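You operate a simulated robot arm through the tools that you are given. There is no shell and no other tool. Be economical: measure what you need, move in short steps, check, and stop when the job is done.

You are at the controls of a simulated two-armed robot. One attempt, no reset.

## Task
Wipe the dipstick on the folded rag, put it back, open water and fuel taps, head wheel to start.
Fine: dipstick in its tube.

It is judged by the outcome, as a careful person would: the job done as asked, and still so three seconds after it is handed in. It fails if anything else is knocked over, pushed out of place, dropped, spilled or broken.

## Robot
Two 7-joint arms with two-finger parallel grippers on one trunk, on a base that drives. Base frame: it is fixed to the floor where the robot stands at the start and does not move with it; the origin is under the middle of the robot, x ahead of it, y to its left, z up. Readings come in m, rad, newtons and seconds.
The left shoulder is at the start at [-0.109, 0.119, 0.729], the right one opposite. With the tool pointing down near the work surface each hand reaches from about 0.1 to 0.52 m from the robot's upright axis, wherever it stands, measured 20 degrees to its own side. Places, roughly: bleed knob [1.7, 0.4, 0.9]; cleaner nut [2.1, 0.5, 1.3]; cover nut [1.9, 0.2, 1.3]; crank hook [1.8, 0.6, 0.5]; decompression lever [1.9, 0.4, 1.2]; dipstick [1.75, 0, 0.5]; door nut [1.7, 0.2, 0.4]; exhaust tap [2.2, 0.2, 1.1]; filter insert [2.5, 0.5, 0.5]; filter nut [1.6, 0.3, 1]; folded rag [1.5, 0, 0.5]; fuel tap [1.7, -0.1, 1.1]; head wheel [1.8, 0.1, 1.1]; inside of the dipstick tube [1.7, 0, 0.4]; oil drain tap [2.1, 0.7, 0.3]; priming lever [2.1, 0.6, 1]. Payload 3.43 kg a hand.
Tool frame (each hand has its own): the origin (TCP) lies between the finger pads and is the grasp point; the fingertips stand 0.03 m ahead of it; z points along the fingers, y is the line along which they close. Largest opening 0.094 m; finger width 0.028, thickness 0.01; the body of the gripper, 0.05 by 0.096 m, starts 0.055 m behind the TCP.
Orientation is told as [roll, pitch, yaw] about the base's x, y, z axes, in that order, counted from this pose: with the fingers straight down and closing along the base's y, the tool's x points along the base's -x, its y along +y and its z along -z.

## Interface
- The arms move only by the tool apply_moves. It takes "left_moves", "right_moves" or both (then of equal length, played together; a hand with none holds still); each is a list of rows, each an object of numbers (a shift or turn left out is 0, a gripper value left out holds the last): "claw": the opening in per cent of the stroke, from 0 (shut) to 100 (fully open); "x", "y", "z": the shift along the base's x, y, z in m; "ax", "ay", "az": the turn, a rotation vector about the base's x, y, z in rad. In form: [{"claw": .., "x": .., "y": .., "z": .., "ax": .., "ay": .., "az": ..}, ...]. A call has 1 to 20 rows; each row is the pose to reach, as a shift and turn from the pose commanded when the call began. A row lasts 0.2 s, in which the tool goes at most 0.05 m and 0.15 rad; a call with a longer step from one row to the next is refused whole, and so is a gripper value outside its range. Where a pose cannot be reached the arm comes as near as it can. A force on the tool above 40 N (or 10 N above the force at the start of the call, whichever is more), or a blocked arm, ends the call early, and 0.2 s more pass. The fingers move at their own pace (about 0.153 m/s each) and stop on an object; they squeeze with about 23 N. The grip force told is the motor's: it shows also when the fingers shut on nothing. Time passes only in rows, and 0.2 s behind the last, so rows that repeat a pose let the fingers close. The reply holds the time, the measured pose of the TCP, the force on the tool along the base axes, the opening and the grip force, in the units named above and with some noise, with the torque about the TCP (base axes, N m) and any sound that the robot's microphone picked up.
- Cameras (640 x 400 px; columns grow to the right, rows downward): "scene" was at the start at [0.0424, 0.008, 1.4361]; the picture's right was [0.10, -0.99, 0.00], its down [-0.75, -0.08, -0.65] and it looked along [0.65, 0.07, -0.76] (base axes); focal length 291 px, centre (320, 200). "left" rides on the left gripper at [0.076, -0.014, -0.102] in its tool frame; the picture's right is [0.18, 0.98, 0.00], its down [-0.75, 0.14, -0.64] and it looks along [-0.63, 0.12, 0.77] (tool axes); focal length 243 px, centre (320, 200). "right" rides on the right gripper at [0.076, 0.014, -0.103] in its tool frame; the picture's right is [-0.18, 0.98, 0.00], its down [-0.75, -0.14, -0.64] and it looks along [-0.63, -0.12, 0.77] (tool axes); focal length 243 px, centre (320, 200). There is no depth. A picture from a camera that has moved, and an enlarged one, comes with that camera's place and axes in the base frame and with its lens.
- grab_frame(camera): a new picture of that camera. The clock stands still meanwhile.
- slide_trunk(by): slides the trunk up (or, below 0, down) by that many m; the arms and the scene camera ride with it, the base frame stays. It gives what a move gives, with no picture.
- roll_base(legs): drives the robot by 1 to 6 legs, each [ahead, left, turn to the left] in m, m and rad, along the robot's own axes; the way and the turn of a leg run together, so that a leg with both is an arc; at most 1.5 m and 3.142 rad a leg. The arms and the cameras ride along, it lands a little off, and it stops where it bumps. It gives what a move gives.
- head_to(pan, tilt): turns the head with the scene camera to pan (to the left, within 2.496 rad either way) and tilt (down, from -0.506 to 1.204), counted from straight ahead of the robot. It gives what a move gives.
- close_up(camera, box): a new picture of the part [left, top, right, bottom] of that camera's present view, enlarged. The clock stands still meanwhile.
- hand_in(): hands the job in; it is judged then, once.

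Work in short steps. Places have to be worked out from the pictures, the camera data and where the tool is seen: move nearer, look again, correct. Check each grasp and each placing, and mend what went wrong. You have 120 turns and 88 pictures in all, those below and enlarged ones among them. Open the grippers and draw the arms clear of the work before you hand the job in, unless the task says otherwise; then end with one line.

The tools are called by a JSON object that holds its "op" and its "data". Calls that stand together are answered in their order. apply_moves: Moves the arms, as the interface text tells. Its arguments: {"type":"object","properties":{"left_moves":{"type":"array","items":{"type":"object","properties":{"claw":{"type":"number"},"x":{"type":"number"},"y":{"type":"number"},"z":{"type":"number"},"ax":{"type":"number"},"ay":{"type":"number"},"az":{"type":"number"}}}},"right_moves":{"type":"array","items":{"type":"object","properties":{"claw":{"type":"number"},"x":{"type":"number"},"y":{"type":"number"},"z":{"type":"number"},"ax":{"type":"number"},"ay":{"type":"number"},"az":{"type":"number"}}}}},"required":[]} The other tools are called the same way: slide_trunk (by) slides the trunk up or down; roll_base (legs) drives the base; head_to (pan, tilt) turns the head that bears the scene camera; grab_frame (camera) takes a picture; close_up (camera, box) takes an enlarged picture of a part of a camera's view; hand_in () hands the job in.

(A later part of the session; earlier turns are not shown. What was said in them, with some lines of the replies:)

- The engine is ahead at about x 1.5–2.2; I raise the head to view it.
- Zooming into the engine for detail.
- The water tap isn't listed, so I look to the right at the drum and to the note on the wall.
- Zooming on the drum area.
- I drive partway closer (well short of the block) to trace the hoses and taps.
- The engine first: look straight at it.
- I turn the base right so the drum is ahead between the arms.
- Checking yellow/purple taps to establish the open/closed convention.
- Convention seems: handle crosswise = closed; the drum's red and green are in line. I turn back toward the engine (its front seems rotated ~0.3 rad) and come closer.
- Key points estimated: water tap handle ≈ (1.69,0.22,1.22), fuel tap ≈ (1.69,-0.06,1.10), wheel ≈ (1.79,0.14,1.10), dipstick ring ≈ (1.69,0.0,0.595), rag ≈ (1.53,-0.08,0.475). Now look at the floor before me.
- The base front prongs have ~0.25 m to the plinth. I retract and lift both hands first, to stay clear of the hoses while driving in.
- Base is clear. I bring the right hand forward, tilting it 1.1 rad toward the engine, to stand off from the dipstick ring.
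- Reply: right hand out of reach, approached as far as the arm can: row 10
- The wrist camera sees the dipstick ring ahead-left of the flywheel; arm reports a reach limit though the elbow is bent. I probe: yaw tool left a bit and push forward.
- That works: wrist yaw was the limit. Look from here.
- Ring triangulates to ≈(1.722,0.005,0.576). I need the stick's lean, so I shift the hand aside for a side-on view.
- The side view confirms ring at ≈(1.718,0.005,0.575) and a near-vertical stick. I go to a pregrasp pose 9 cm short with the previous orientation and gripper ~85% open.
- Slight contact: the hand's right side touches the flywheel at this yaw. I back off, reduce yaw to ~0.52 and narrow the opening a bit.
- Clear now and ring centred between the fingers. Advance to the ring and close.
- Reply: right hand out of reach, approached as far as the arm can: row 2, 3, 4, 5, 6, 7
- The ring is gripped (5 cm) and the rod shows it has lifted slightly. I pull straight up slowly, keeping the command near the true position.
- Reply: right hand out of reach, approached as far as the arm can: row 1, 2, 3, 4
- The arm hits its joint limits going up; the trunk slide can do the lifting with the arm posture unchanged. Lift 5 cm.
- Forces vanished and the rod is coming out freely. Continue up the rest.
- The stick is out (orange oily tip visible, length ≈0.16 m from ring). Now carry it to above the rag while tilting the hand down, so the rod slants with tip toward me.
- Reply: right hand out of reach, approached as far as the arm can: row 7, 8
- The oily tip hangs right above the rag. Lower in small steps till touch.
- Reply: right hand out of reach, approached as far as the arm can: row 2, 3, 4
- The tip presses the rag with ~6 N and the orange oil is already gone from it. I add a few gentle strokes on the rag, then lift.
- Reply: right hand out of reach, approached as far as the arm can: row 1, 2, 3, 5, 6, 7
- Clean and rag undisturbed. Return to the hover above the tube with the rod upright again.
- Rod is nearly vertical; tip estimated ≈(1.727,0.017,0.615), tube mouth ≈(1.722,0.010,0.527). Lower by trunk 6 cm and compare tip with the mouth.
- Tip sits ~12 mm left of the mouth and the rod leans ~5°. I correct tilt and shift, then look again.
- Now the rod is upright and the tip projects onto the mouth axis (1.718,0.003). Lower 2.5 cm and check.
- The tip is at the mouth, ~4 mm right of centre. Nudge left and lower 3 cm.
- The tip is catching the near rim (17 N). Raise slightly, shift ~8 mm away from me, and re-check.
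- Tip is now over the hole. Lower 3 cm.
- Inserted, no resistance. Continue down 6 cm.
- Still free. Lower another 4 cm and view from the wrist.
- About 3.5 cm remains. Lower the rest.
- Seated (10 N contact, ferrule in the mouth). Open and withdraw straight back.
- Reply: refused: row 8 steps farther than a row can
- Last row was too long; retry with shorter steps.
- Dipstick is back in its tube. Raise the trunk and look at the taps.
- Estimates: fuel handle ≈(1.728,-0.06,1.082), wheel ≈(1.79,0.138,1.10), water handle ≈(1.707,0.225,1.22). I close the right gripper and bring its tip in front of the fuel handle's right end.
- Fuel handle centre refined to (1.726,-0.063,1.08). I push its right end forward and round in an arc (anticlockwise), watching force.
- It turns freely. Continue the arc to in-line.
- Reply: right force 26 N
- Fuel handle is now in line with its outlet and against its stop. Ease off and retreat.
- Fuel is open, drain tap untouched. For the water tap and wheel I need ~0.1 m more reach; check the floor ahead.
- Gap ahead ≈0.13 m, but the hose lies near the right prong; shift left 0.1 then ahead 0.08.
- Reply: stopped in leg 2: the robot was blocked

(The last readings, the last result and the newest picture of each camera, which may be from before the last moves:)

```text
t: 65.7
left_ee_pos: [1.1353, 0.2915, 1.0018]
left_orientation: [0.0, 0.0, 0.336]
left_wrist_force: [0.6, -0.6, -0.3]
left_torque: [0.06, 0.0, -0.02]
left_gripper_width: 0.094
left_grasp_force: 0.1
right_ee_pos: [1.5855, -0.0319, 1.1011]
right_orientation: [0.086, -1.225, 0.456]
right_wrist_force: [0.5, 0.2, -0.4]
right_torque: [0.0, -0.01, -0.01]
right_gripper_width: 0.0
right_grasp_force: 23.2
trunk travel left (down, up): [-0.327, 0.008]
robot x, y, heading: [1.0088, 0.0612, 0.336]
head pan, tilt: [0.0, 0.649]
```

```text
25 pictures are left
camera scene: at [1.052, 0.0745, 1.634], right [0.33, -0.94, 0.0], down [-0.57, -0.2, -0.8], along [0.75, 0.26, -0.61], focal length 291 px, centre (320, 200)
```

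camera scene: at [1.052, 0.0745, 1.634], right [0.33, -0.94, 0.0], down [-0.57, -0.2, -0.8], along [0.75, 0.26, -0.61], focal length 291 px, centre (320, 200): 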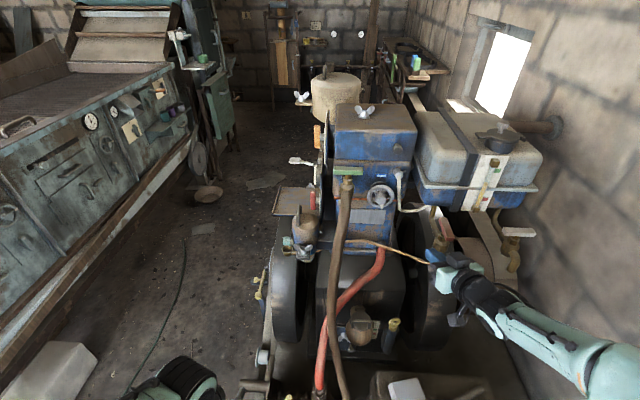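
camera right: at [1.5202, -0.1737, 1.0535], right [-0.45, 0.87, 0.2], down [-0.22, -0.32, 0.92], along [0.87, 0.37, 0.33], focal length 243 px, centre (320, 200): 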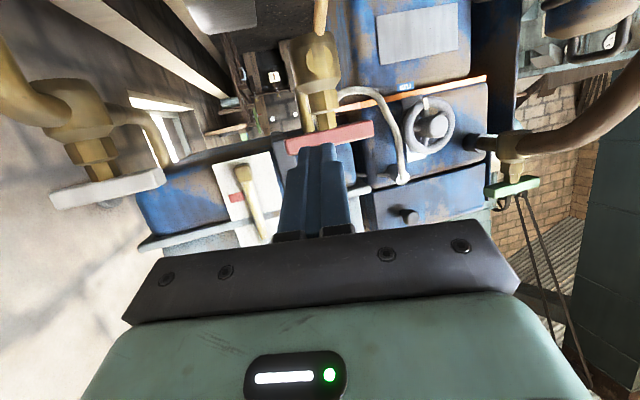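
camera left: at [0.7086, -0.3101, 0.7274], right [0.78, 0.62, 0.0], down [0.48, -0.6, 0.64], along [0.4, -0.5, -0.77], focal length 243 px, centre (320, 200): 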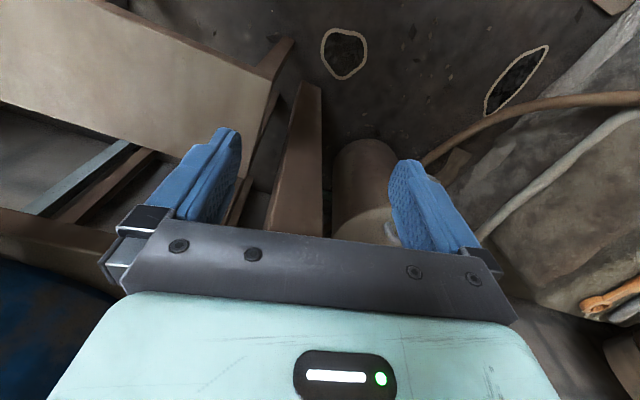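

The base got ~7 cm closer before touching the plinth. Bring the right fingertip to in front of the water handle's right end (yawing a bit left), then look.

{"op": "apply_moves", "data": {"right_moves": [{"z": 0.04}, {"z": 0.08, "y": 0.02}, {"z": 0.11, "y": 0.05, "az": 0.05}, {"z": 0.131, "y": 0.085, "az": 0.1}, {"z": 0.131, "y": 0.13, "az": 0.15}, {"z": 0.131, "y": 0.165, "az": 0.2, "x": 0.01}, {"z": 0.131, "y": 0.175, "az": 0.2, "x": 0.035}, {"z": 0.131, "y": 0.175, "az": 0.2, "x": 0.035}]}}

{"op": "close_up", "data": {"camera": "scene", "box": [300, 120, 440, 240]}}

{"op": "grab_frame", "data": {"camera": "right"}}

```text
t: 67.5
left_ee_pos: [1.1346, 0.2909, 1.0018]
left_orientation: [0.001, -0.001, 0.334]
left_wrist_force: [0.8, 0.2, 0.0]
left_torque: [0.01, -0.03, 0.01]
left_gripper_width: 0.094
left_grasp_force: 0.0
right_ee_pos: [1.6188, 0.1421, 1.2317]
right_orientation: [0.086, -1.226, 0.657]
right_wrist_force: [1.1, 0.1, -1.2]
right_torque: [0.01, -0.03, 0.0]
right_gripper_width: 0.0
right_grasp_force: 23.1
trunk travel left (down, up): [-0.327, 0.008]
robot x, y, heading: [1.0108, 0.0628, 0.338]
head pan, tilt: [0.0, 0.649]
```

```text
3.33 times, centred on (370, 180) of scene
camera zoom: at [1.0512, 0.074, 1.634], right [0.33, -0.94, 0.0], down [-0.57, -0.2, -0.8], along [0.75, 0.26, -0.6], focal length 970 px, centre (153, 267)
```

zoom: 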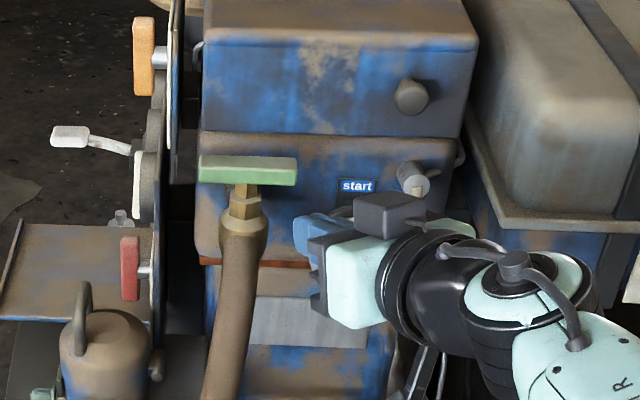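

```text
23 pictures are left
camera right: at [1.5189, 0.0725, 1.1954], right [-0.61, 0.77, 0.2], down [-0.15, -0.36, 0.92], along [0.78, 0.53, 0.33], focal length 243 px, centre (320, 200)
```

right: 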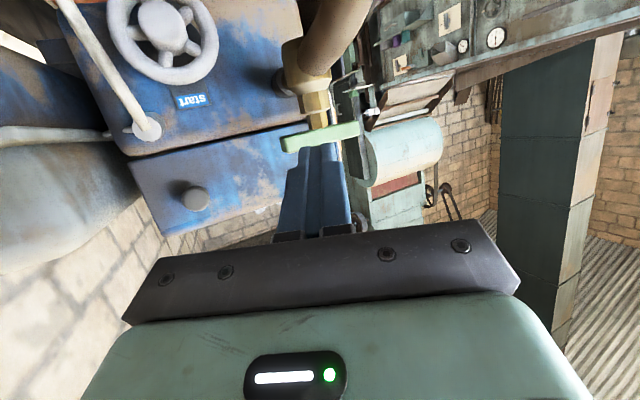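

Water handle centre refined to (1.716,0.223,1.22). Push its right end forward the same way.

{"op": "apply_moves", "data": {"right_moves": [{"x": 0.03, "y": 0.009}, {"x": 0.059, "y": 0.018}, {"x": 0.075, "y": 0.022}, {"x": 0.09, "y": 0.027}, {"x": 0.09, "y": 0.027}]}}

{"op": "close_up", "data": {"camera": "scene", "box": [300, 120, 440, 240]}}

```text
t: 68.7
left_ee_pos: [1.1349, 0.2924, 1.0028]
left_orientation: [-0.001, 0.0, 0.335]
left_wrist_force: [0.2, -0.4, 0.1]
left_torque: [0.02, -0.01, 0.01]
left_gripper_width: 0.0941
left_grasp_force: 0.1
right_ee_pos: [1.71, 0.1709, 1.2315]
right_orientation: [0.086, -1.227, 0.656]
right_wrist_force: [1.1, -0.1, -0.5]
right_torque: [0.01, 0.04, -0.01]
right_gripper_width: 0.0002
right_grasp_force: 23.0
trunk travel left (down, up): [-0.327, 0.008]
robot x, y, heading: [1.0114, 0.06, 0.334]
head pan, tilt: [0.0, 0.649]
```

```text
3.33 times, centred on (370, 180) of scene
camera zoom: at [1.0514, 0.0744, 1.6341], right [0.33, -0.94, 0.0], down [-0.57, -0.2, -0.8], along [0.75, 0.26, -0.6], focal length 970 px, centre (153, 267)
```

zoom: 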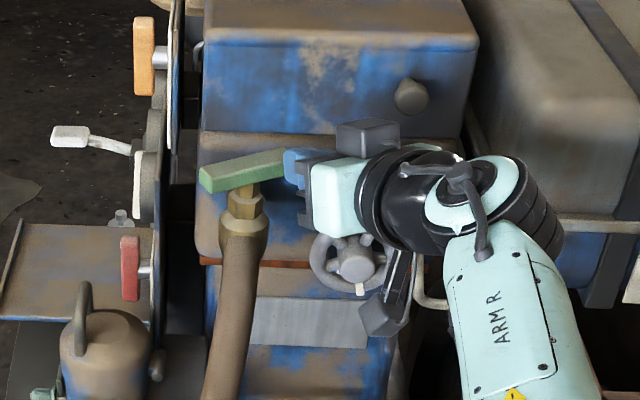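

It turns freely too. Continue the arc.

{"op": "apply_moves", "data": {"right_moves": [{"x": 0.008, "y": 0.005}, {"x": 0.014, "y": 0.01}, {"x": 0.02, "y": 0.018}, {"x": 0.023, "y": 0.025}, {"x": 0.025, "y": 0.032}, {"x": 0.025, "y": 0.038}, {"x": 0.025, "y": 0.038}]}}

{"op": "close_up", "data": {"camera": "scene", "box": [300, 120, 440, 240]}}

```text
t: 70.3
left_ee_pos: [1.135, 0.2906, 1.0013]
left_orientation: [0.002, -0.001, 0.335]
left_wrist_force: [0.0, -0.4, -0.1]
left_torque: [-0.01, -0.03, -0.03]
left_gripper_width: 0.0943
left_grasp_force: 0.1
right_ee_pos: [1.7302, 0.1944, 1.227]
right_orientation: [0.088, -1.228, 0.652]
right_wrist_force: [9.3, -8.4, 6.0]
right_torque: [0.13, -0.13, -0.41]
right_gripper_width: 0.0
right_grasp_force: 23.1
right hand out of reach, approached as far as the arm can: row 4, 5, 6, 7
trunk travel left (down, up): [-0.327, 0.008]
robot x, y, heading: [1.0118, 0.0617, 0.332]
head pan, tilt: [0.0, 0.649]
```

```text
3.33 times, centred on (370, 180) of scene
camera zoom: at [1.0527, 0.0723, 1.6341], right [0.33, -0.94, 0.0], down [-0.57, -0.2, -0.8], along [0.75, 0.26, -0.6], focal length 970 px, centre (153, 267)
```

zoom: 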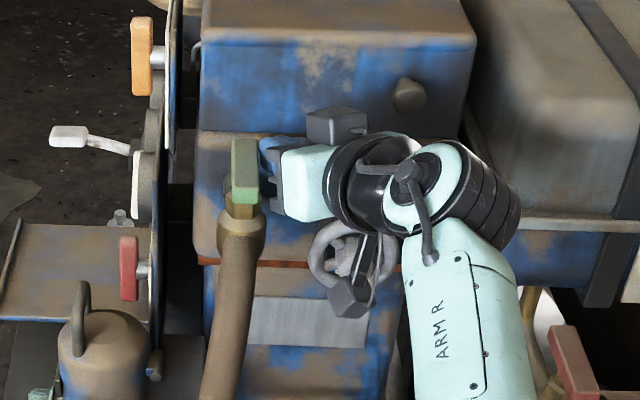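

Handle is ~86° round. Press a little more to the left (nearer the stem) to reach the stop.

{"op": "apply_moves", "data": {"right_moves": [{"x": -0.012, "y": 0.002}, {"x": -0.018, "y": 0.008}, {"x": -0.022, "y": 0.014}, {"x": -0.022, "y": 0.014}]}}

{"op": "close_up", "data": {"camera": "scene", "box": [310, 140, 380, 210]}}

```text
t: 70.9
left_ee_pos: [1.1341, 0.2904, 1.0013]
left_orientation: [-0.002, 0.002, 0.336]
left_wrist_force: [0.1, 0.4, 1.2]
left_torque: [-0.05, -0.03, 0.01]
left_gripper_width: 0.0939
left_grasp_force: 0.2
right_ee_pos: [1.7189, 0.1925, 1.2265]
right_orientation: [0.057, -1.229, 0.648]
right_wrist_force: [11.1, -6.1, -0.2]
right_torque: [0.01, 0.04, -0.42]
right_gripper_width: 0.0
right_grasp_force: 23.0
trunk travel left (down, up): [-0.327, 0.008]
robot x, y, heading: [1.0108, 0.0626, 0.329]
head pan, tilt: [0.0, 0.649]
stopped in row 3 (right hand): the force on the tool passed its limit at 42 N (the readings are from after the stop); the commanded pose is now the measured one
```

```text
5.71 times, centred on (345, 175) of scene
camera zoom: at [1.0514, 0.0749, 1.6338], right [0.33, -0.94, 0.0], down [-0.57, -0.2, -0.8], along [0.75, 0.26, -0.6], focal length 1663 px, centre (177, 343)
```

zoom: 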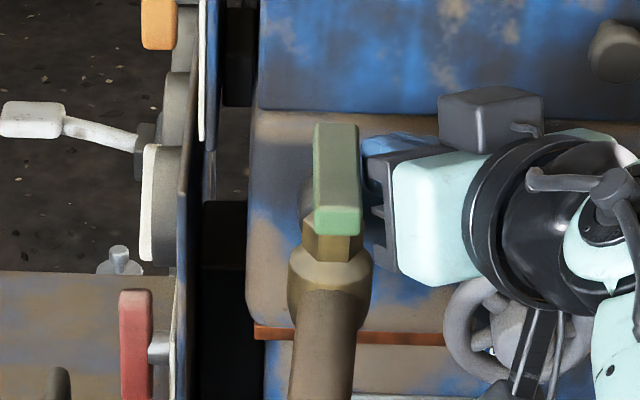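

Stop reached (force peak), handle in line – water open. Withdraw back along the tool axis.

{"op": "apply_moves", "data": {"right_moves": [{"x": 0.002, "y": -0.01}, {"x": -0.02, "y": -0.02, "z": 0.005}, {"x": -0.05, "y": -0.035, "z": 0.01}, {"x": -0.085, "y": -0.05, "z": 0.015}, {"x": -0.12, "y": -0.065, "z": 0.015}, {"x": -0.155, "y": -0.08, "z": 0.0}, {"x": -0.18, "y": -0.09, "z": -0.03}]}}

{"op": "close_up", "data": {"camera": "scene", "box": [310, 130, 430, 230]}}

```text
t: 72.5
left_ee_pos: [1.1354, 0.2906, 1.0023]
left_orientation: [0.001, -0.001, 0.335]
left_wrist_force: [-0.3, -0.1, 0.0]
left_torque: [0.01, 0.02, -0.04]
left_gripper_width: 0.094
left_grasp_force: 0.0
right_ee_pos: [1.5414, 0.1039, 1.1984]
right_orientation: [0.074, -1.229, 0.643]
right_wrist_force: [0.1, 0.6, 0.7]
right_torque: [-0.01, 0.0, -0.02]
right_gripper_width: 0.0
right_grasp_force: 23.3
trunk travel left (down, up): [-0.327, 0.008]
robot x, y, heading: [1.0125, 0.0618, 0.335]
head pan, tilt: [0.0, 0.649]
```

```text
4.00 times, centred on (370, 180) of scene
camera zoom: at [1.0519, 0.0734, 1.634], right [0.33, -0.94, 0.0], down [-0.57, -0.2, -0.8], along [0.75, 0.26, -0.6], focal length 1164 px, centre (120, 280)
```

zoom: 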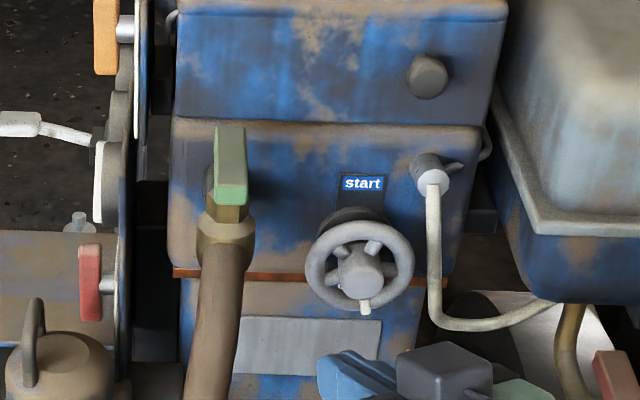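

Both taps are open. The wheel's hub protrudes, so I'll grip the hub along its axis and roll the wrist. Align the right hand horizontally facing the wheel, ~0.16 m off.

{"op": "apply_moves", "data": {"right_moves": [{"claw": 65, "z": -0.03, "ax": 0.035, "ay": -0.059, "az": -0.076}, {"x": 0.01, "y": -0.005, "z": -0.06, "ax": 0.068, "ay": -0.118, "az": -0.152}, {"x": 0.025, "y": -0.01, "z": -0.09, "ax": 0.102, "ay": -0.176, "az": -0.228}, {"x": 0.045, "y": -0.015, "z": -0.098, "ax": 0.136, "ay": -0.235, "az": -0.304}, {"x": 0.07, "y": -0.02, "z": -0.098, "ax": 0.17, "ay": -0.294, "az": -0.38}, {"x": 0.09, "y": -0.026, "z": -0.098, "ax": 0.17, "ay": -0.294, "az": -0.38}, {"x": 0.09, "y": -0.026, "z": -0.098, "ax": 0.17, "ay": -0.294, "az": -0.38}]}}

{"op": "grab_frame", "data": {"camera": "right"}}

```text
t: 74.1
left_ee_pos: [1.1354, 0.2908, 1.0019]
left_orientation: [0.0, 0.001, 0.336]
left_wrist_force: [-0.2, -0.2, 0.6]
left_torque: [0.0, -0.01, -0.02]
left_gripper_width: 0.0939
left_grasp_force: 0.0
right_ee_pos: [1.63, 0.0797, 1.0997]
right_orientation: [1.457, -1.548, -1.12]
right_wrist_force: [0.1, 0.5, 0.5]
right_torque: [0.0, 0.03, 0.01]
right_gripper_width: 0.061
right_grasp_force: 0.1
right hand out of reach, approached as far as the arm can: row 1
trunk travel left (down, up): [-0.327, 0.008]
robot x, y, heading: [1.0106, 0.0594, 0.333]
head pan, tilt: [0.0, 0.649]
```

```text
18 pictures are left
camera right: at [1.5279, 0.0616, 1.0248], right [-0.32, 0.92, 0.21], down [-0.55, -0.36, 0.75], along [0.77, 0.13, 0.63], focal length 243 px, centre (320, 200)
```

right: 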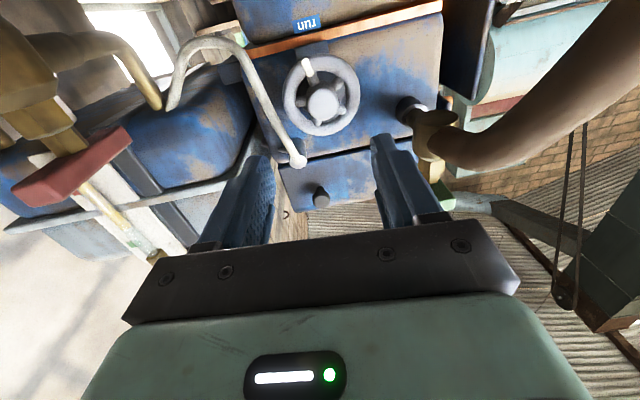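

The wheel's pointer is at "run". Hub front ≈(1.771,0.131,1.109), tool is lined up laterally; raise 9 mm and advance.

{"op": "apply_moves", "data": {"right_moves": [{"x": 0.03, "y": 0.01, "z": 0.009}, {"x": 0.065, "y": 0.023, "z": 0.009}, {"x": 0.09, "y": 0.032, "z": 0.009}, {"x": 0.11, "y": 0.039, "z": 0.009}, {"x": 0.121, "y": 0.043, "z": 0.009}, {"x": 0.121, "y": 0.043, "z": 0.009}]}}

{"op": "grab_frame", "data": {"camera": "right"}}

{"op": "close_up", "data": {"camera": "scene", "box": [340, 150, 440, 250]}}

```text
t: 75.5
left_ee_pos: [1.1304, 0.2891, 1.0012]
left_orientation: [0.0, 0.0, 0.334]
left_wrist_force: [-0.1, 0.4, -0.2]
left_torque: [0.01, 0.01, 0.0]
left_gripper_width: 0.094
left_grasp_force: 0.1
right_ee_pos: [1.747, 0.1229, 1.1066]
right_orientation: [1.427, -1.546, -1.092]
right_wrist_force: [-27.5, -8.9, -4.4]
right_torque: [0.02, -0.06, -0.99]
right_gripper_width: 0.0607
right_grasp_force: 0.0
trunk travel left (down, up): [-0.327, 0.008]
robot x, y, heading: [1.0118, 0.0616, 0.333]
head pan, tilt: [0.0, 0.649]
```

```text
17 pictures are left
camera right: at [1.6444, 0.1038, 1.0326], right [-0.32, 0.92, 0.21], down [-0.55, -0.36, 0.75], along [0.77, 0.13, 0.63], focal length 243 px, centre (320, 200)
```

right: 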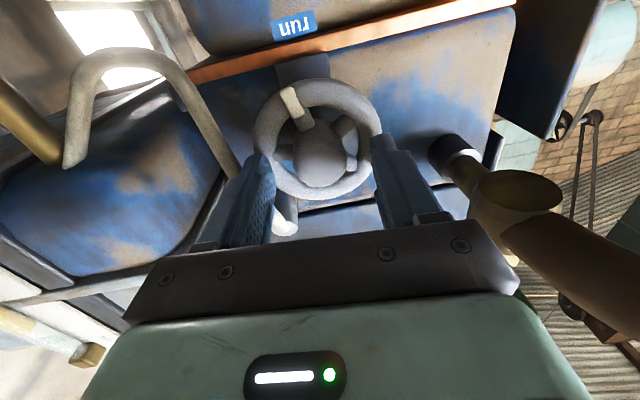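

```text
4.00 times, centred on (390, 200) of scene
camera zoom: at [1.0469, 0.0724, 1.634], right [0.33, -0.94, 0.0], down [-0.57, -0.2, -0.8], along [0.75, 0.26, -0.6], focal length 1164 px, centre (40, 200)
```

zoom: 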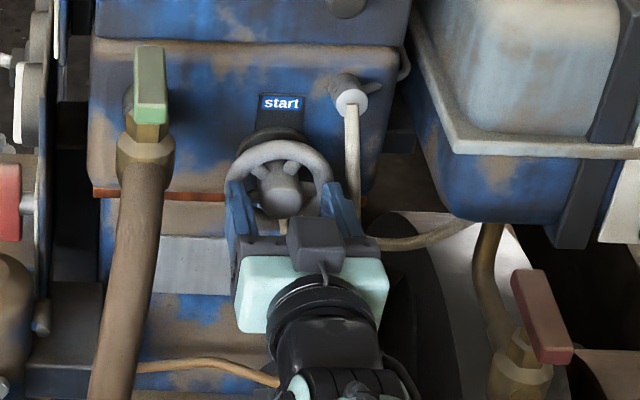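

Fingertips touch the rim front (28 N). Ease 4 mm, close on the hub and see the width.

{"op": "apply_moves", "data": {"right_moves": [{"x": -0.005, "y": 0.0}, {"x": -0.005, "claw": 30}, {"x": -0.003, "y": 0.001, "claw": 0}, {"x": 0.0, "y": 0.002, "claw": 0}, {"x": 0.0, "y": 0.002, "claw": 0}]}}

{"op": "grab_frame", "data": {"camera": "right"}}

```text
t: 76.7
left_ee_pos: [1.1312, 0.2878, 1.0026]
left_orientation: [0.001, -0.003, 0.334]
left_wrist_force: [-0.3, 0.5, 0.3]
left_torque: [-0.01, 0.05, 0.04]
left_gripper_width: 0.0942
left_grasp_force: 0.0
right_ee_pos: [1.7468, 0.1219, 1.1105]
right_orientation: [1.459, -1.548, -1.126]
right_wrist_force: [-26.3, -17.8, -2.5]
right_torque: [0.02, -0.21, -0.94]
right_gripper_width: 0.0315
right_grasp_force: 45.0
trunk travel left (down, up): [-0.327, 0.008]
robot x, y, heading: [1.013, 0.0603, 0.334]
head pan, tilt: [0.0, 0.649]
```

```text
15 pictures are left
camera right: at [1.6445, 0.1043, 1.0344], right [-0.32, 0.92, 0.21], down [-0.55, -0.36, 0.75], along [0.77, 0.13, 0.63], focal length 243 px, centre (320, 200)
```

right: 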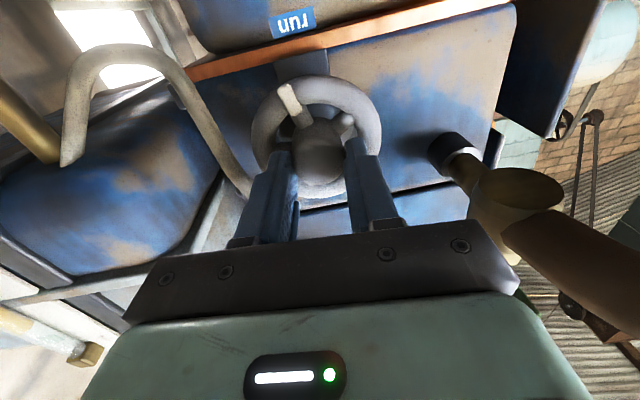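

Hub gripped (31.5 mm). Relieve the axial push and roll clockwise 0.75 rad to test.

{"op": "apply_moves", "data": {"right_moves": [{"x": -0.004, "y": -0.001}, {"x": -0.004, "y": -0.001, "ax": 0.13, "ay": 0.046}, {"x": -0.004, "y": -0.001, "ax": 0.26, "ay": 0.092}, {"x": -0.004, "y": -0.001, "ax": 0.39, "ay": 0.138}, {"x": -0.004, "y": -0.001, "ax": 0.52, "ay": 0.184}, {"x": -0.004, "y": -0.001, "ax": 0.65, "ay": 0.23}, {"x": -0.004, "y": -0.001, "ax": 0.75, "ay": 0.265}, {"x": -0.004, "y": -0.001, "ax": 0.75, "ay": 0.265}]}}

{"op": "close_up", "data": {"camera": "scene", "box": [350, 160, 430, 240]}}

```text
t: 78.5
left_ee_pos: [1.1367, 0.289, 1.0012]
left_orientation: [-0.001, 0.002, 0.336]
left_wrist_force: [0.6, 0.9, -0.1]
left_torque: [-0.02, -0.01, 0.01]
left_gripper_width: 0.0939
left_grasp_force: 0.1
right_ee_pos: [1.7454, 0.1216, 1.1041]
right_orientation: [1.56, -0.75, -1.223]
right_wrist_force: [4.2, -9.9, -7.4]
right_torque: [-0.89, 0.27, -0.8]
right_gripper_width: 0.0313
right_grasp_force: 45.5
trunk travel left (down, up): [-0.327, 0.008]
robot x, y, heading: [1.0112, 0.0616, 0.332]
head pan, tilt: [0.0, 0.649]
```

```text
5.00 times, centred on (390, 200) of scene
camera zoom: at [1.0537, 0.0724, 1.6339], right [0.33, -0.94, 0.0], down [-0.57, -0.2, -0.8], along [0.75, 0.26, -0.61], focal length 1455 px, centre (-30, 200)
```

zoom: 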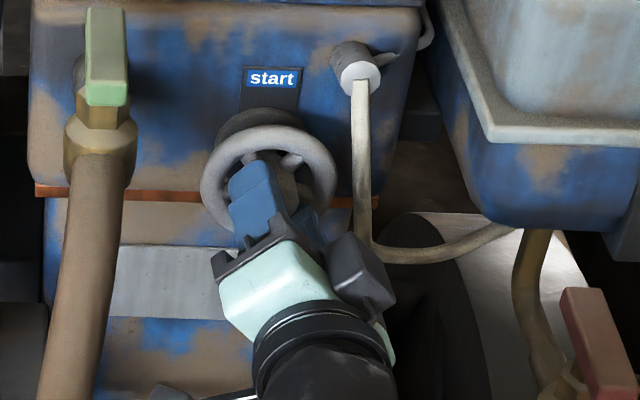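

{"op": "grab_frame", "data": {"camera": "right"}}

```text
13 pictures are left
camera right: at [1.6277, 0.15, 1.065], right [-0.17, 0.51, 0.84], down [-0.39, -0.82, 0.42], along [0.91, -0.25, 0.34], focal length 243 px, centre (320, 200)
```

right: 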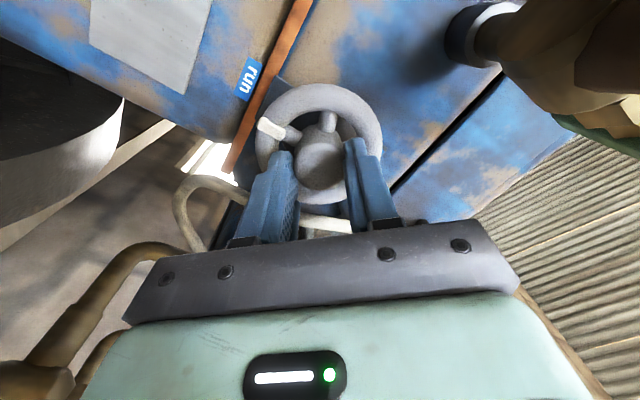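

The pointer stayed at "run": clockwise slips against a stop. Turn anticlockwise instead.

{"op": "apply_moves", "data": {"right_moves": [{"ax": -0.13, "ay": -0.046}, {"ax": -0.26, "ay": -0.092}, {"ax": -0.39, "ay": -0.138}, {"ax": -0.52, "ay": -0.184}, {"ax": -0.65, "ay": -0.23}, {"ax": -0.78, "ay": -0.276}, {"ax": -0.91, "ay": -0.322}, {"ax": -1.04, "ay": -0.368}, {"ax": -1.17, "ay": -0.414}, {"ax": -1.3, "ay": -0.46}, {"ax": -1.3, "ay": -0.46}]}}

{"op": "grab_frame", "data": {"camera": "right"}}

```text
t: 80.9
left_ee_pos: [1.1349, 0.2902, 1.0011]
left_orientation: [0.0, 0.002, 0.336]
left_wrist_force: [-0.1, -0.2, -0.6]
left_torque: [0.02, -0.02, 0.0]
left_gripper_width: 0.0942
left_grasp_force: 0.1
right_ee_pos: [1.7454, 0.1232, 1.1062]
right_orientation: [-1.563, -1.007, 1.901]
right_wrist_force: [0.7, -7.8, -13.5]
right_torque: [-0.22, 0.72, -1.18]
right_gripper_width: 0.0319
right_grasp_force: 45.3
trunk travel left (down, up): [-0.327, 0.008]
robot x, y, heading: [1.0154, 0.0648, 0.336]
head pan, tilt: [0.0, 0.649]
```

```text
12 pictures are left
camera right: at [1.6586, 0.0626, 1.0347], right [-0.31, 0.88, -0.37], down [-0.7, 0.06, 0.72], along [0.65, 0.48, 0.59], focal length 243 px, centre (320, 200)
```

right: 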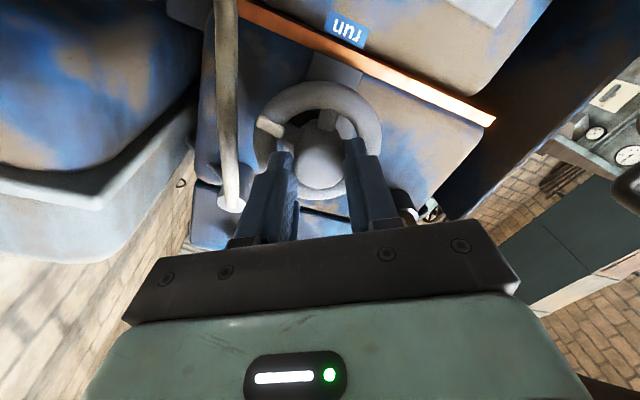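

The wheel now turns with the hand anticlockwise (~79° done). Continue 1.4 rad more.

{"op": "apply_moves", "data": {"right_moves": [{"ax": -0.13, "ay": -0.046}, {"ax": -0.26, "ay": -0.092}, {"ax": -0.39, "ay": -0.138}, {"ax": -0.52, "ay": -0.184}, {"ax": -0.65, "ay": -0.23}, {"ax": -0.78, "ay": -0.276}, {"ax": -0.91, "ay": -0.322}, {"ax": -1.04, "ay": -0.368}, {"ax": -1.17, "ay": -0.414}, {"ax": -1.3, "ay": -0.46}, {"ax": -1.3, "ay": -0.46}]}}

{"op": "grab_frame", "data": {"camera": "right"}}

```text
t: 83.3
left_ee_pos: [1.1335, 0.2913, 1.0012]
left_orientation: [0.0, 0.002, 0.336]
left_wrist_force: [0.6, 0.0, 0.1]
left_torque: [0.02, -0.02, -0.01]
left_gripper_width: 0.0939
left_grasp_force: 0.2
right_ee_pos: [1.7448, 0.1247, 1.1047]
right_orientation: [-1.568, 0.371, 1.91]
right_wrist_force: [-6.8, -0.3, -17.9]
right_torque: [-0.36, 1.26, 0.61]
right_gripper_width: 0.0313
right_grasp_force: 45.0
trunk travel left (down, up): [-0.327, 0.008]
robot x, y, heading: [1.0111, 0.0613, 0.335]
head pan, tilt: [0.0, 0.649]
```

```text
11 pictures are left
camera right: at [1.6743, 0.0186, 1.1193], right [0.06, -0.18, -0.98], down [-0.86, 0.5, -0.14], along [0.51, 0.85, -0.12], focal length 243 px, centre (320, 200)
```

right: 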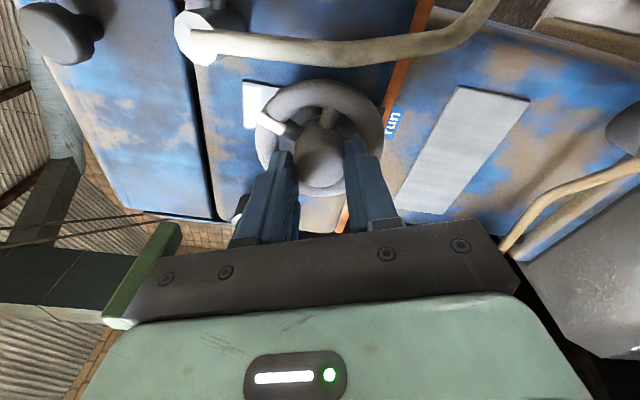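

Pointer follows (≈158°). Turn the last ~0.42 rad to the stop.

{"op": "apply_moves", "data": {"right_moves": [{"z": 0.002, "ax": -0.13, "ay": -0.046}, {"z": 0.003, "ax": -0.26, "ay": -0.092}, {"z": 0.003, "ax": -0.39, "ay": -0.138}, {"z": 0.003, "ax": -0.42, "ay": -0.149}, {"z": 0.003, "ax": -0.42, "ay": -0.149}]}}

{"op": "grab_frame", "data": {"camera": "right"}}

```text
t: 84.5
left_ee_pos: [1.1355, 0.2909, 1.0024]
left_orientation: [0.0, 0.003, 0.335]
left_wrist_force: [0.4, -0.5, -0.1]
left_torque: [0.0, 0.01, -0.03]
left_gripper_width: 0.0943
left_grasp_force: 0.1
right_ee_pos: [1.7455, 0.1237, 1.1041]
right_orientation: [-1.56, 0.816, 1.915]
right_wrist_force: [-11.0, -0.3, -29.0]
right_torque: [0.15, 1.26, -0.25]
right_gripper_width: 0.0314
right_grasp_force: 45.0
trunk travel left (down, up): [-0.327, 0.008]
robot x, y, heading: [1.016, 0.0608, 0.336]
head pan, tilt: [0.0, 0.649]
```

```text
10 pictures are left
camera right: at [1.6705, 0.0308, 1.1511], right [0.19, -0.56, -0.81], down [-0.81, 0.37, -0.45], along [0.55, 0.74, -0.38], focal length 243 px, centre (320, 200)
```

right: 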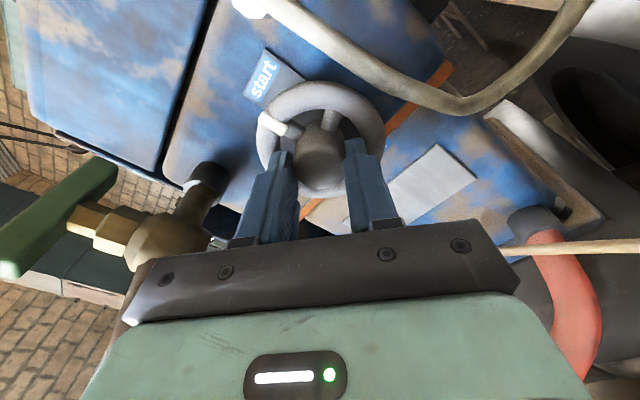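

Pointer now lines up with "start" (same offset as it had with "run"). Release and retreat straight back.

{"op": "apply_moves", "data": {"right_moves": [{"z": -0.0, "claw": 55}, {"claw": 55}, {"x": -0.03, "y": -0.011}, {"x": -0.065, "y": -0.023}, {"x": -0.1, "y": -0.036}, {"x": -0.14, "y": -0.05}, {"x": -0.18, "y": -0.064}, {"x": -0.22, "y": -0.08}, {"x": -0.25, "y": -0.1}]}}

{"op": "close_up", "data": {"camera": "scene", "box": [310, 130, 450, 250]}}

```text
t: 86.5
left_ee_pos: [1.1353, 0.2904, 1.002]
left_orientation: [0.0, -0.001, 0.335]
left_wrist_force: [0.5, 0.9, 0.4]
left_torque: [0.01, -0.01, -0.02]
left_gripper_width: 0.0941
left_grasp_force: 0.0
right_ee_pos: [1.4945, 0.0227, 1.1131]
right_orientation: [-1.58, 0.812, 1.908]
right_wrist_force: [-0.1, -0.1, -0.4]
right_torque: [0.02, 0.0, -0.01]
right_gripper_width: 0.0516
right_grasp_force: 0.0
trunk travel left (down, up): [-0.327, 0.008]
robot x, y, heading: [1.0131, 0.0583, 0.338]
head pan, tilt: [0.0, 0.649]
```

```text
3.33 times, centred on (380, 190) of scene
camera zoom: at [1.0515, 0.0738, 1.634], right [0.33, -0.94, 0.0], down [-0.57, -0.2, -0.8], along [0.75, 0.26, -0.6], focal length 970 px, centre (120, 233)
```

zoom: 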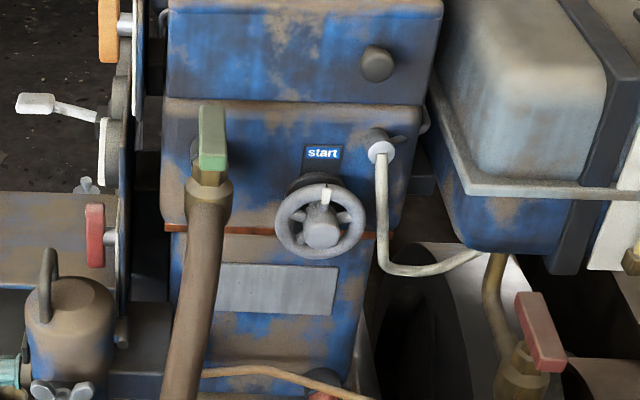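

Pointer is near "start"; zoom to check the exact angle.

{"op": "close_up", "data": {"camera": "scene", "box": [360, 160, 400, 210]}}

```text
8.00 times, centred on (380, 185) of scene
camera zoom: at [1.0515, 0.0738, 1.634], right [0.33, -0.94, 0.0], down [-0.57, -0.2, -0.8], along [0.75, 0.26, -0.6], focal length 2329 px, centre (-160, 320)
```

zoom: 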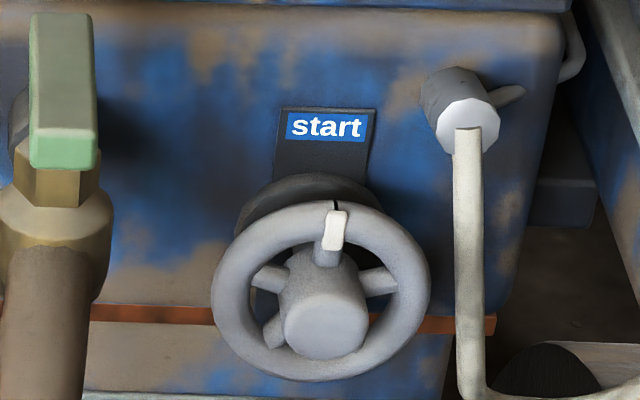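

The pointer sits exactly on the index mark at "start". Open the gripper, back the base off, and check the whole area.

{"op": "apply_moves", "data": {"right_moves": [{"claw": 100, "x": -0.04, "y": -0.02}, {"x": -0.08, "y": -0.04}, {"x": -0.1, "y": -0.06}, {"x": -0.1, "y": -0.06}]}}

{"op": "roll_base", "data": {"legs": [[-0.15, 0, 0]]}}

{"op": "head_to", "data": {"pan": -0.1, "tilt": 0.85}}

{"op": "grab_frame", "data": {"camera": "scene"}}

```text
t: 87.5
left_ee_pos: [1.136, 0.2909, 1.0022]
left_orientation: [0.0, 0.0, 0.336]
left_wrist_force: [-0.8, 0.0, 0.4]
left_torque: [-0.01, 0.0, 0.04]
left_gripper_width: 0.0941
left_grasp_force: 0.0
right_ee_pos: [1.4675, -0.022, 1.1365]
right_orientation: [-1.577, 0.815, 1.908]
right_wrist_force: [0.5, -0.3, 0.9]
right_torque: [0.01, 0.0, 0.01]
right_gripper_width: 0.094
right_grasp_force: 0.0
right hand out of reach, approached as far as the arm can: row 1, 2, 3, 4
trunk travel left (down, up): [-0.327, 0.008]
robot x, y, heading: [1.011, 0.0607, 0.331]
head pan, tilt: [0.0, 0.649]
```

```text
t: 88.9
left_ee_pos: [0.9966, 0.2437, 1.0025]
left_orientation: [-0.002, 0.0, 0.336]
left_wrist_force: [0.3, -0.6, 0.3]
left_torque: [0.0, -0.03, 0.01]
left_gripper_width: 0.094
left_grasp_force: 0.0
right_ee_pos: [1.3304, -0.0706, 1.1364]
right_orientation: [-1.578, 0.815, 1.908]
right_wrist_force: [-0.1, -0.5, -0.9]
right_torque: [0.0, -0.01, 0.01]
right_gripper_width: 0.0941
right_grasp_force: 0.1
trunk travel left (down, up): [-0.327, 0.008]
robot x, y, heading: [0.8738, 0.0148, 0.336]
head pan, tilt: [0.0, 0.649]
```

```text
t: 89.6
left_ee_pos: [0.9949, 0.2433, 1.0027]
left_orientation: [0.001, 0.001, 0.338]
left_wrist_force: [-0.2, -1.2, 0.2]
left_torque: [0.03, 0.03, -0.04]
left_gripper_width: 0.0941
left_grasp_force: 0.0
right_ee_pos: [1.3293, -0.0717, 1.1345]
right_orientation: [-1.577, 0.816, 1.911]
right_wrist_force: [0.4, -0.1, -0.1]
right_torque: [-0.01, -0.02, -0.01]
right_gripper_width: 0.0941
right_grasp_force: 0.0
trunk travel left (down, up): [-0.327, 0.008]
robot x, y, heading: [0.8745, 0.0132, 0.338]
head pan, tilt: [-0.099, 0.85]
```

```text
7 pictures are left
camera scene: at [0.9074, 0.0157, 1.6175], right [0.24, -0.97, 0.0], down [-0.73, -0.18, -0.66], along [0.64, 0.16, -0.75], focal length 291 px, centre (320, 200)
```

scene: 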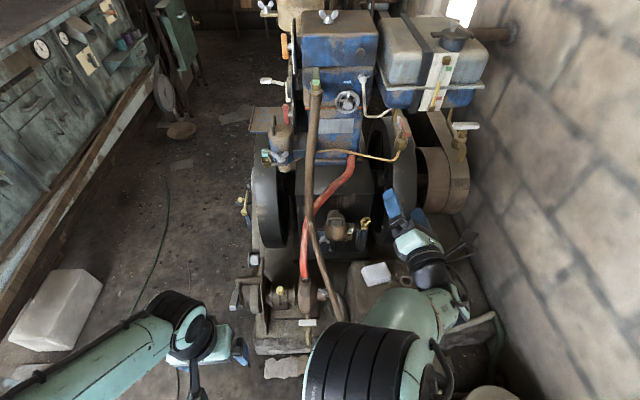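

Everything appears in place. One last zoom on dipstick and rag.

{"op": "close_up", "data": {"camera": "scene", "box": [300, 190, 420, 300]}}

{"op": "head_to", "data": {"pan": -1.1, "tilt": 0.6}}

{"op": "grab_frame", "data": {"camera": "scene"}}

```text
3.64 times, centred on (360, 245) of scene
camera zoom: at [0.9074, 0.0157, 1.6175], right [0.24, -0.97, 0.0], down [-0.73, -0.18, -0.66], along [0.64, 0.16, -0.75], focal length 1058 px, centre (174, 36)
```

zoom: 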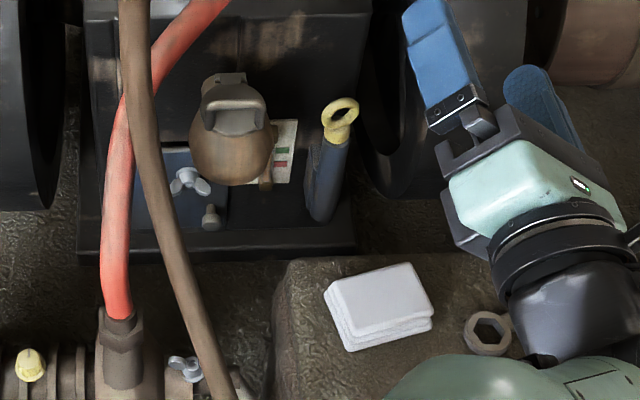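

```text
t: 90.9
left_ee_pos: [0.996, 0.2436, 1.0015]
left_orientation: [-0.001, 0.0, 0.338]
left_wrist_force: [0.3, -0.1, 0.2]
left_torque: [-0.04, 0.01, -0.03]
left_gripper_width: 0.0937
left_grasp_force: 0.0
right_ee_pos: [1.3297, -0.0702, 1.1364]
right_orientation: [-1.577, 0.815, 1.912]
right_wrist_force: [0.6, -0.2, -0.4]
right_torque: [0.0, -0.01, -0.04]
right_gripper_width: 0.094
right_grasp_force: 0.1
trunk travel left (down, up): [-0.327, 0.008]
robot x, y, heading: [0.8709, 0.012, 0.339]
head pan, tilt: [-1.1, 0.6]
```

```text
5 pictures are left
camera scene: at [0.8957, -0.0636, 1.6383], right [-0.69, -0.72, 0.0], down [-0.41, 0.39, -0.82], along [0.6, -0.57, -0.57], focal length 291 px, centre (320, 200)
```

scene: 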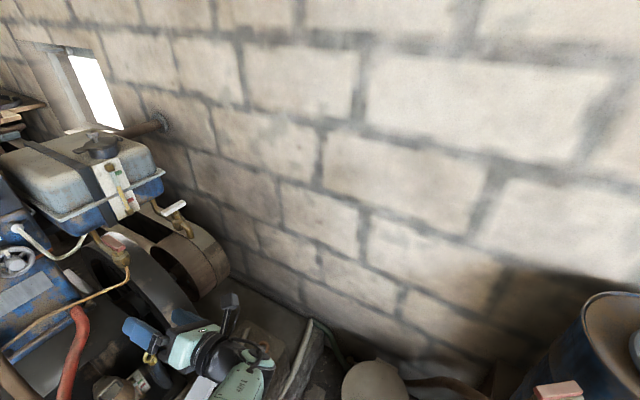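

One more look from above at the drum's taps to confirm they stand open (in line).

{"op": "head_to", "data": {"pan": -1.35, "tilt": 0.95}}

{"op": "grab_frame", "data": {"camera": "scene"}}

```text
t: 91.7
left_ee_pos: [0.9959, 0.2434, 1.0026]
left_orientation: [0.0, -0.001, 0.337]
left_wrist_force: [0.2, 0.0, -0.9]
left_torque: [0.04, -0.01, -0.01]
left_gripper_width: 0.0938
left_grasp_force: 0.0
right_ee_pos: [1.3302, -0.0714, 1.1359]
right_orientation: [-1.578, 0.815, 1.91]
right_wrist_force: [-0.4, -0.1, -0.8]
right_torque: [-0.01, 0.03, 0.02]
right_gripper_width: 0.0939
right_grasp_force: 0.2
trunk travel left (down, up): [-0.327, 0.008]
robot x, y, heading: [0.8683, 0.0124, 0.338]
head pan, tilt: [-1.349, 0.949]
```

```text
4 pictures are left
camera scene: at [0.8703, -0.0642, 1.61], right [-0.85, -0.53, 0.0], down [-0.43, 0.69, -0.58], along [0.31, -0.49, -0.81], focal length 291 px, centre (320, 200)
```

scene: 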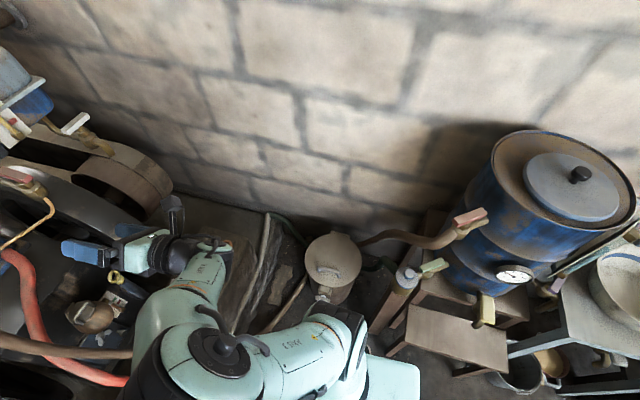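

{"op": "close_up", "data": {"camera": "scene", "box": [350, 180, 570, 340]}}

```text
2.50 times, centred on (460, 260) of scene
camera zoom: at [0.8703, -0.0642, 1.61], right [-0.85, -0.53, 0.0], down [-0.43, 0.69, -0.58], along [0.31, -0.49, -0.81], focal length 728 px, centre (-30, 50)
```

zoom: 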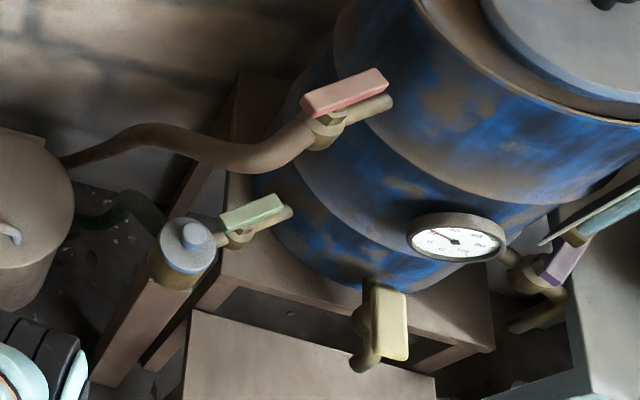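

The drum's feed and return taps are in line with their pipes (open), so the engine-head tap I opened was the closed one in the circuit. The dipstick is seated, the rag is in place, the fuel tap is open, the wheel is at start and the arms are clear. Handing in.

{"op": "hand_in", "data": {}}

```text
The job is handed in.
```

I wiped the dipstick on the folded rag and put it back in its tube. The water and fuel taps are open and the head wheel is on "start". No tap was labelled "water", so I took it to be the one on the engine head; it was the only tap I found closed in the cooling-water line.
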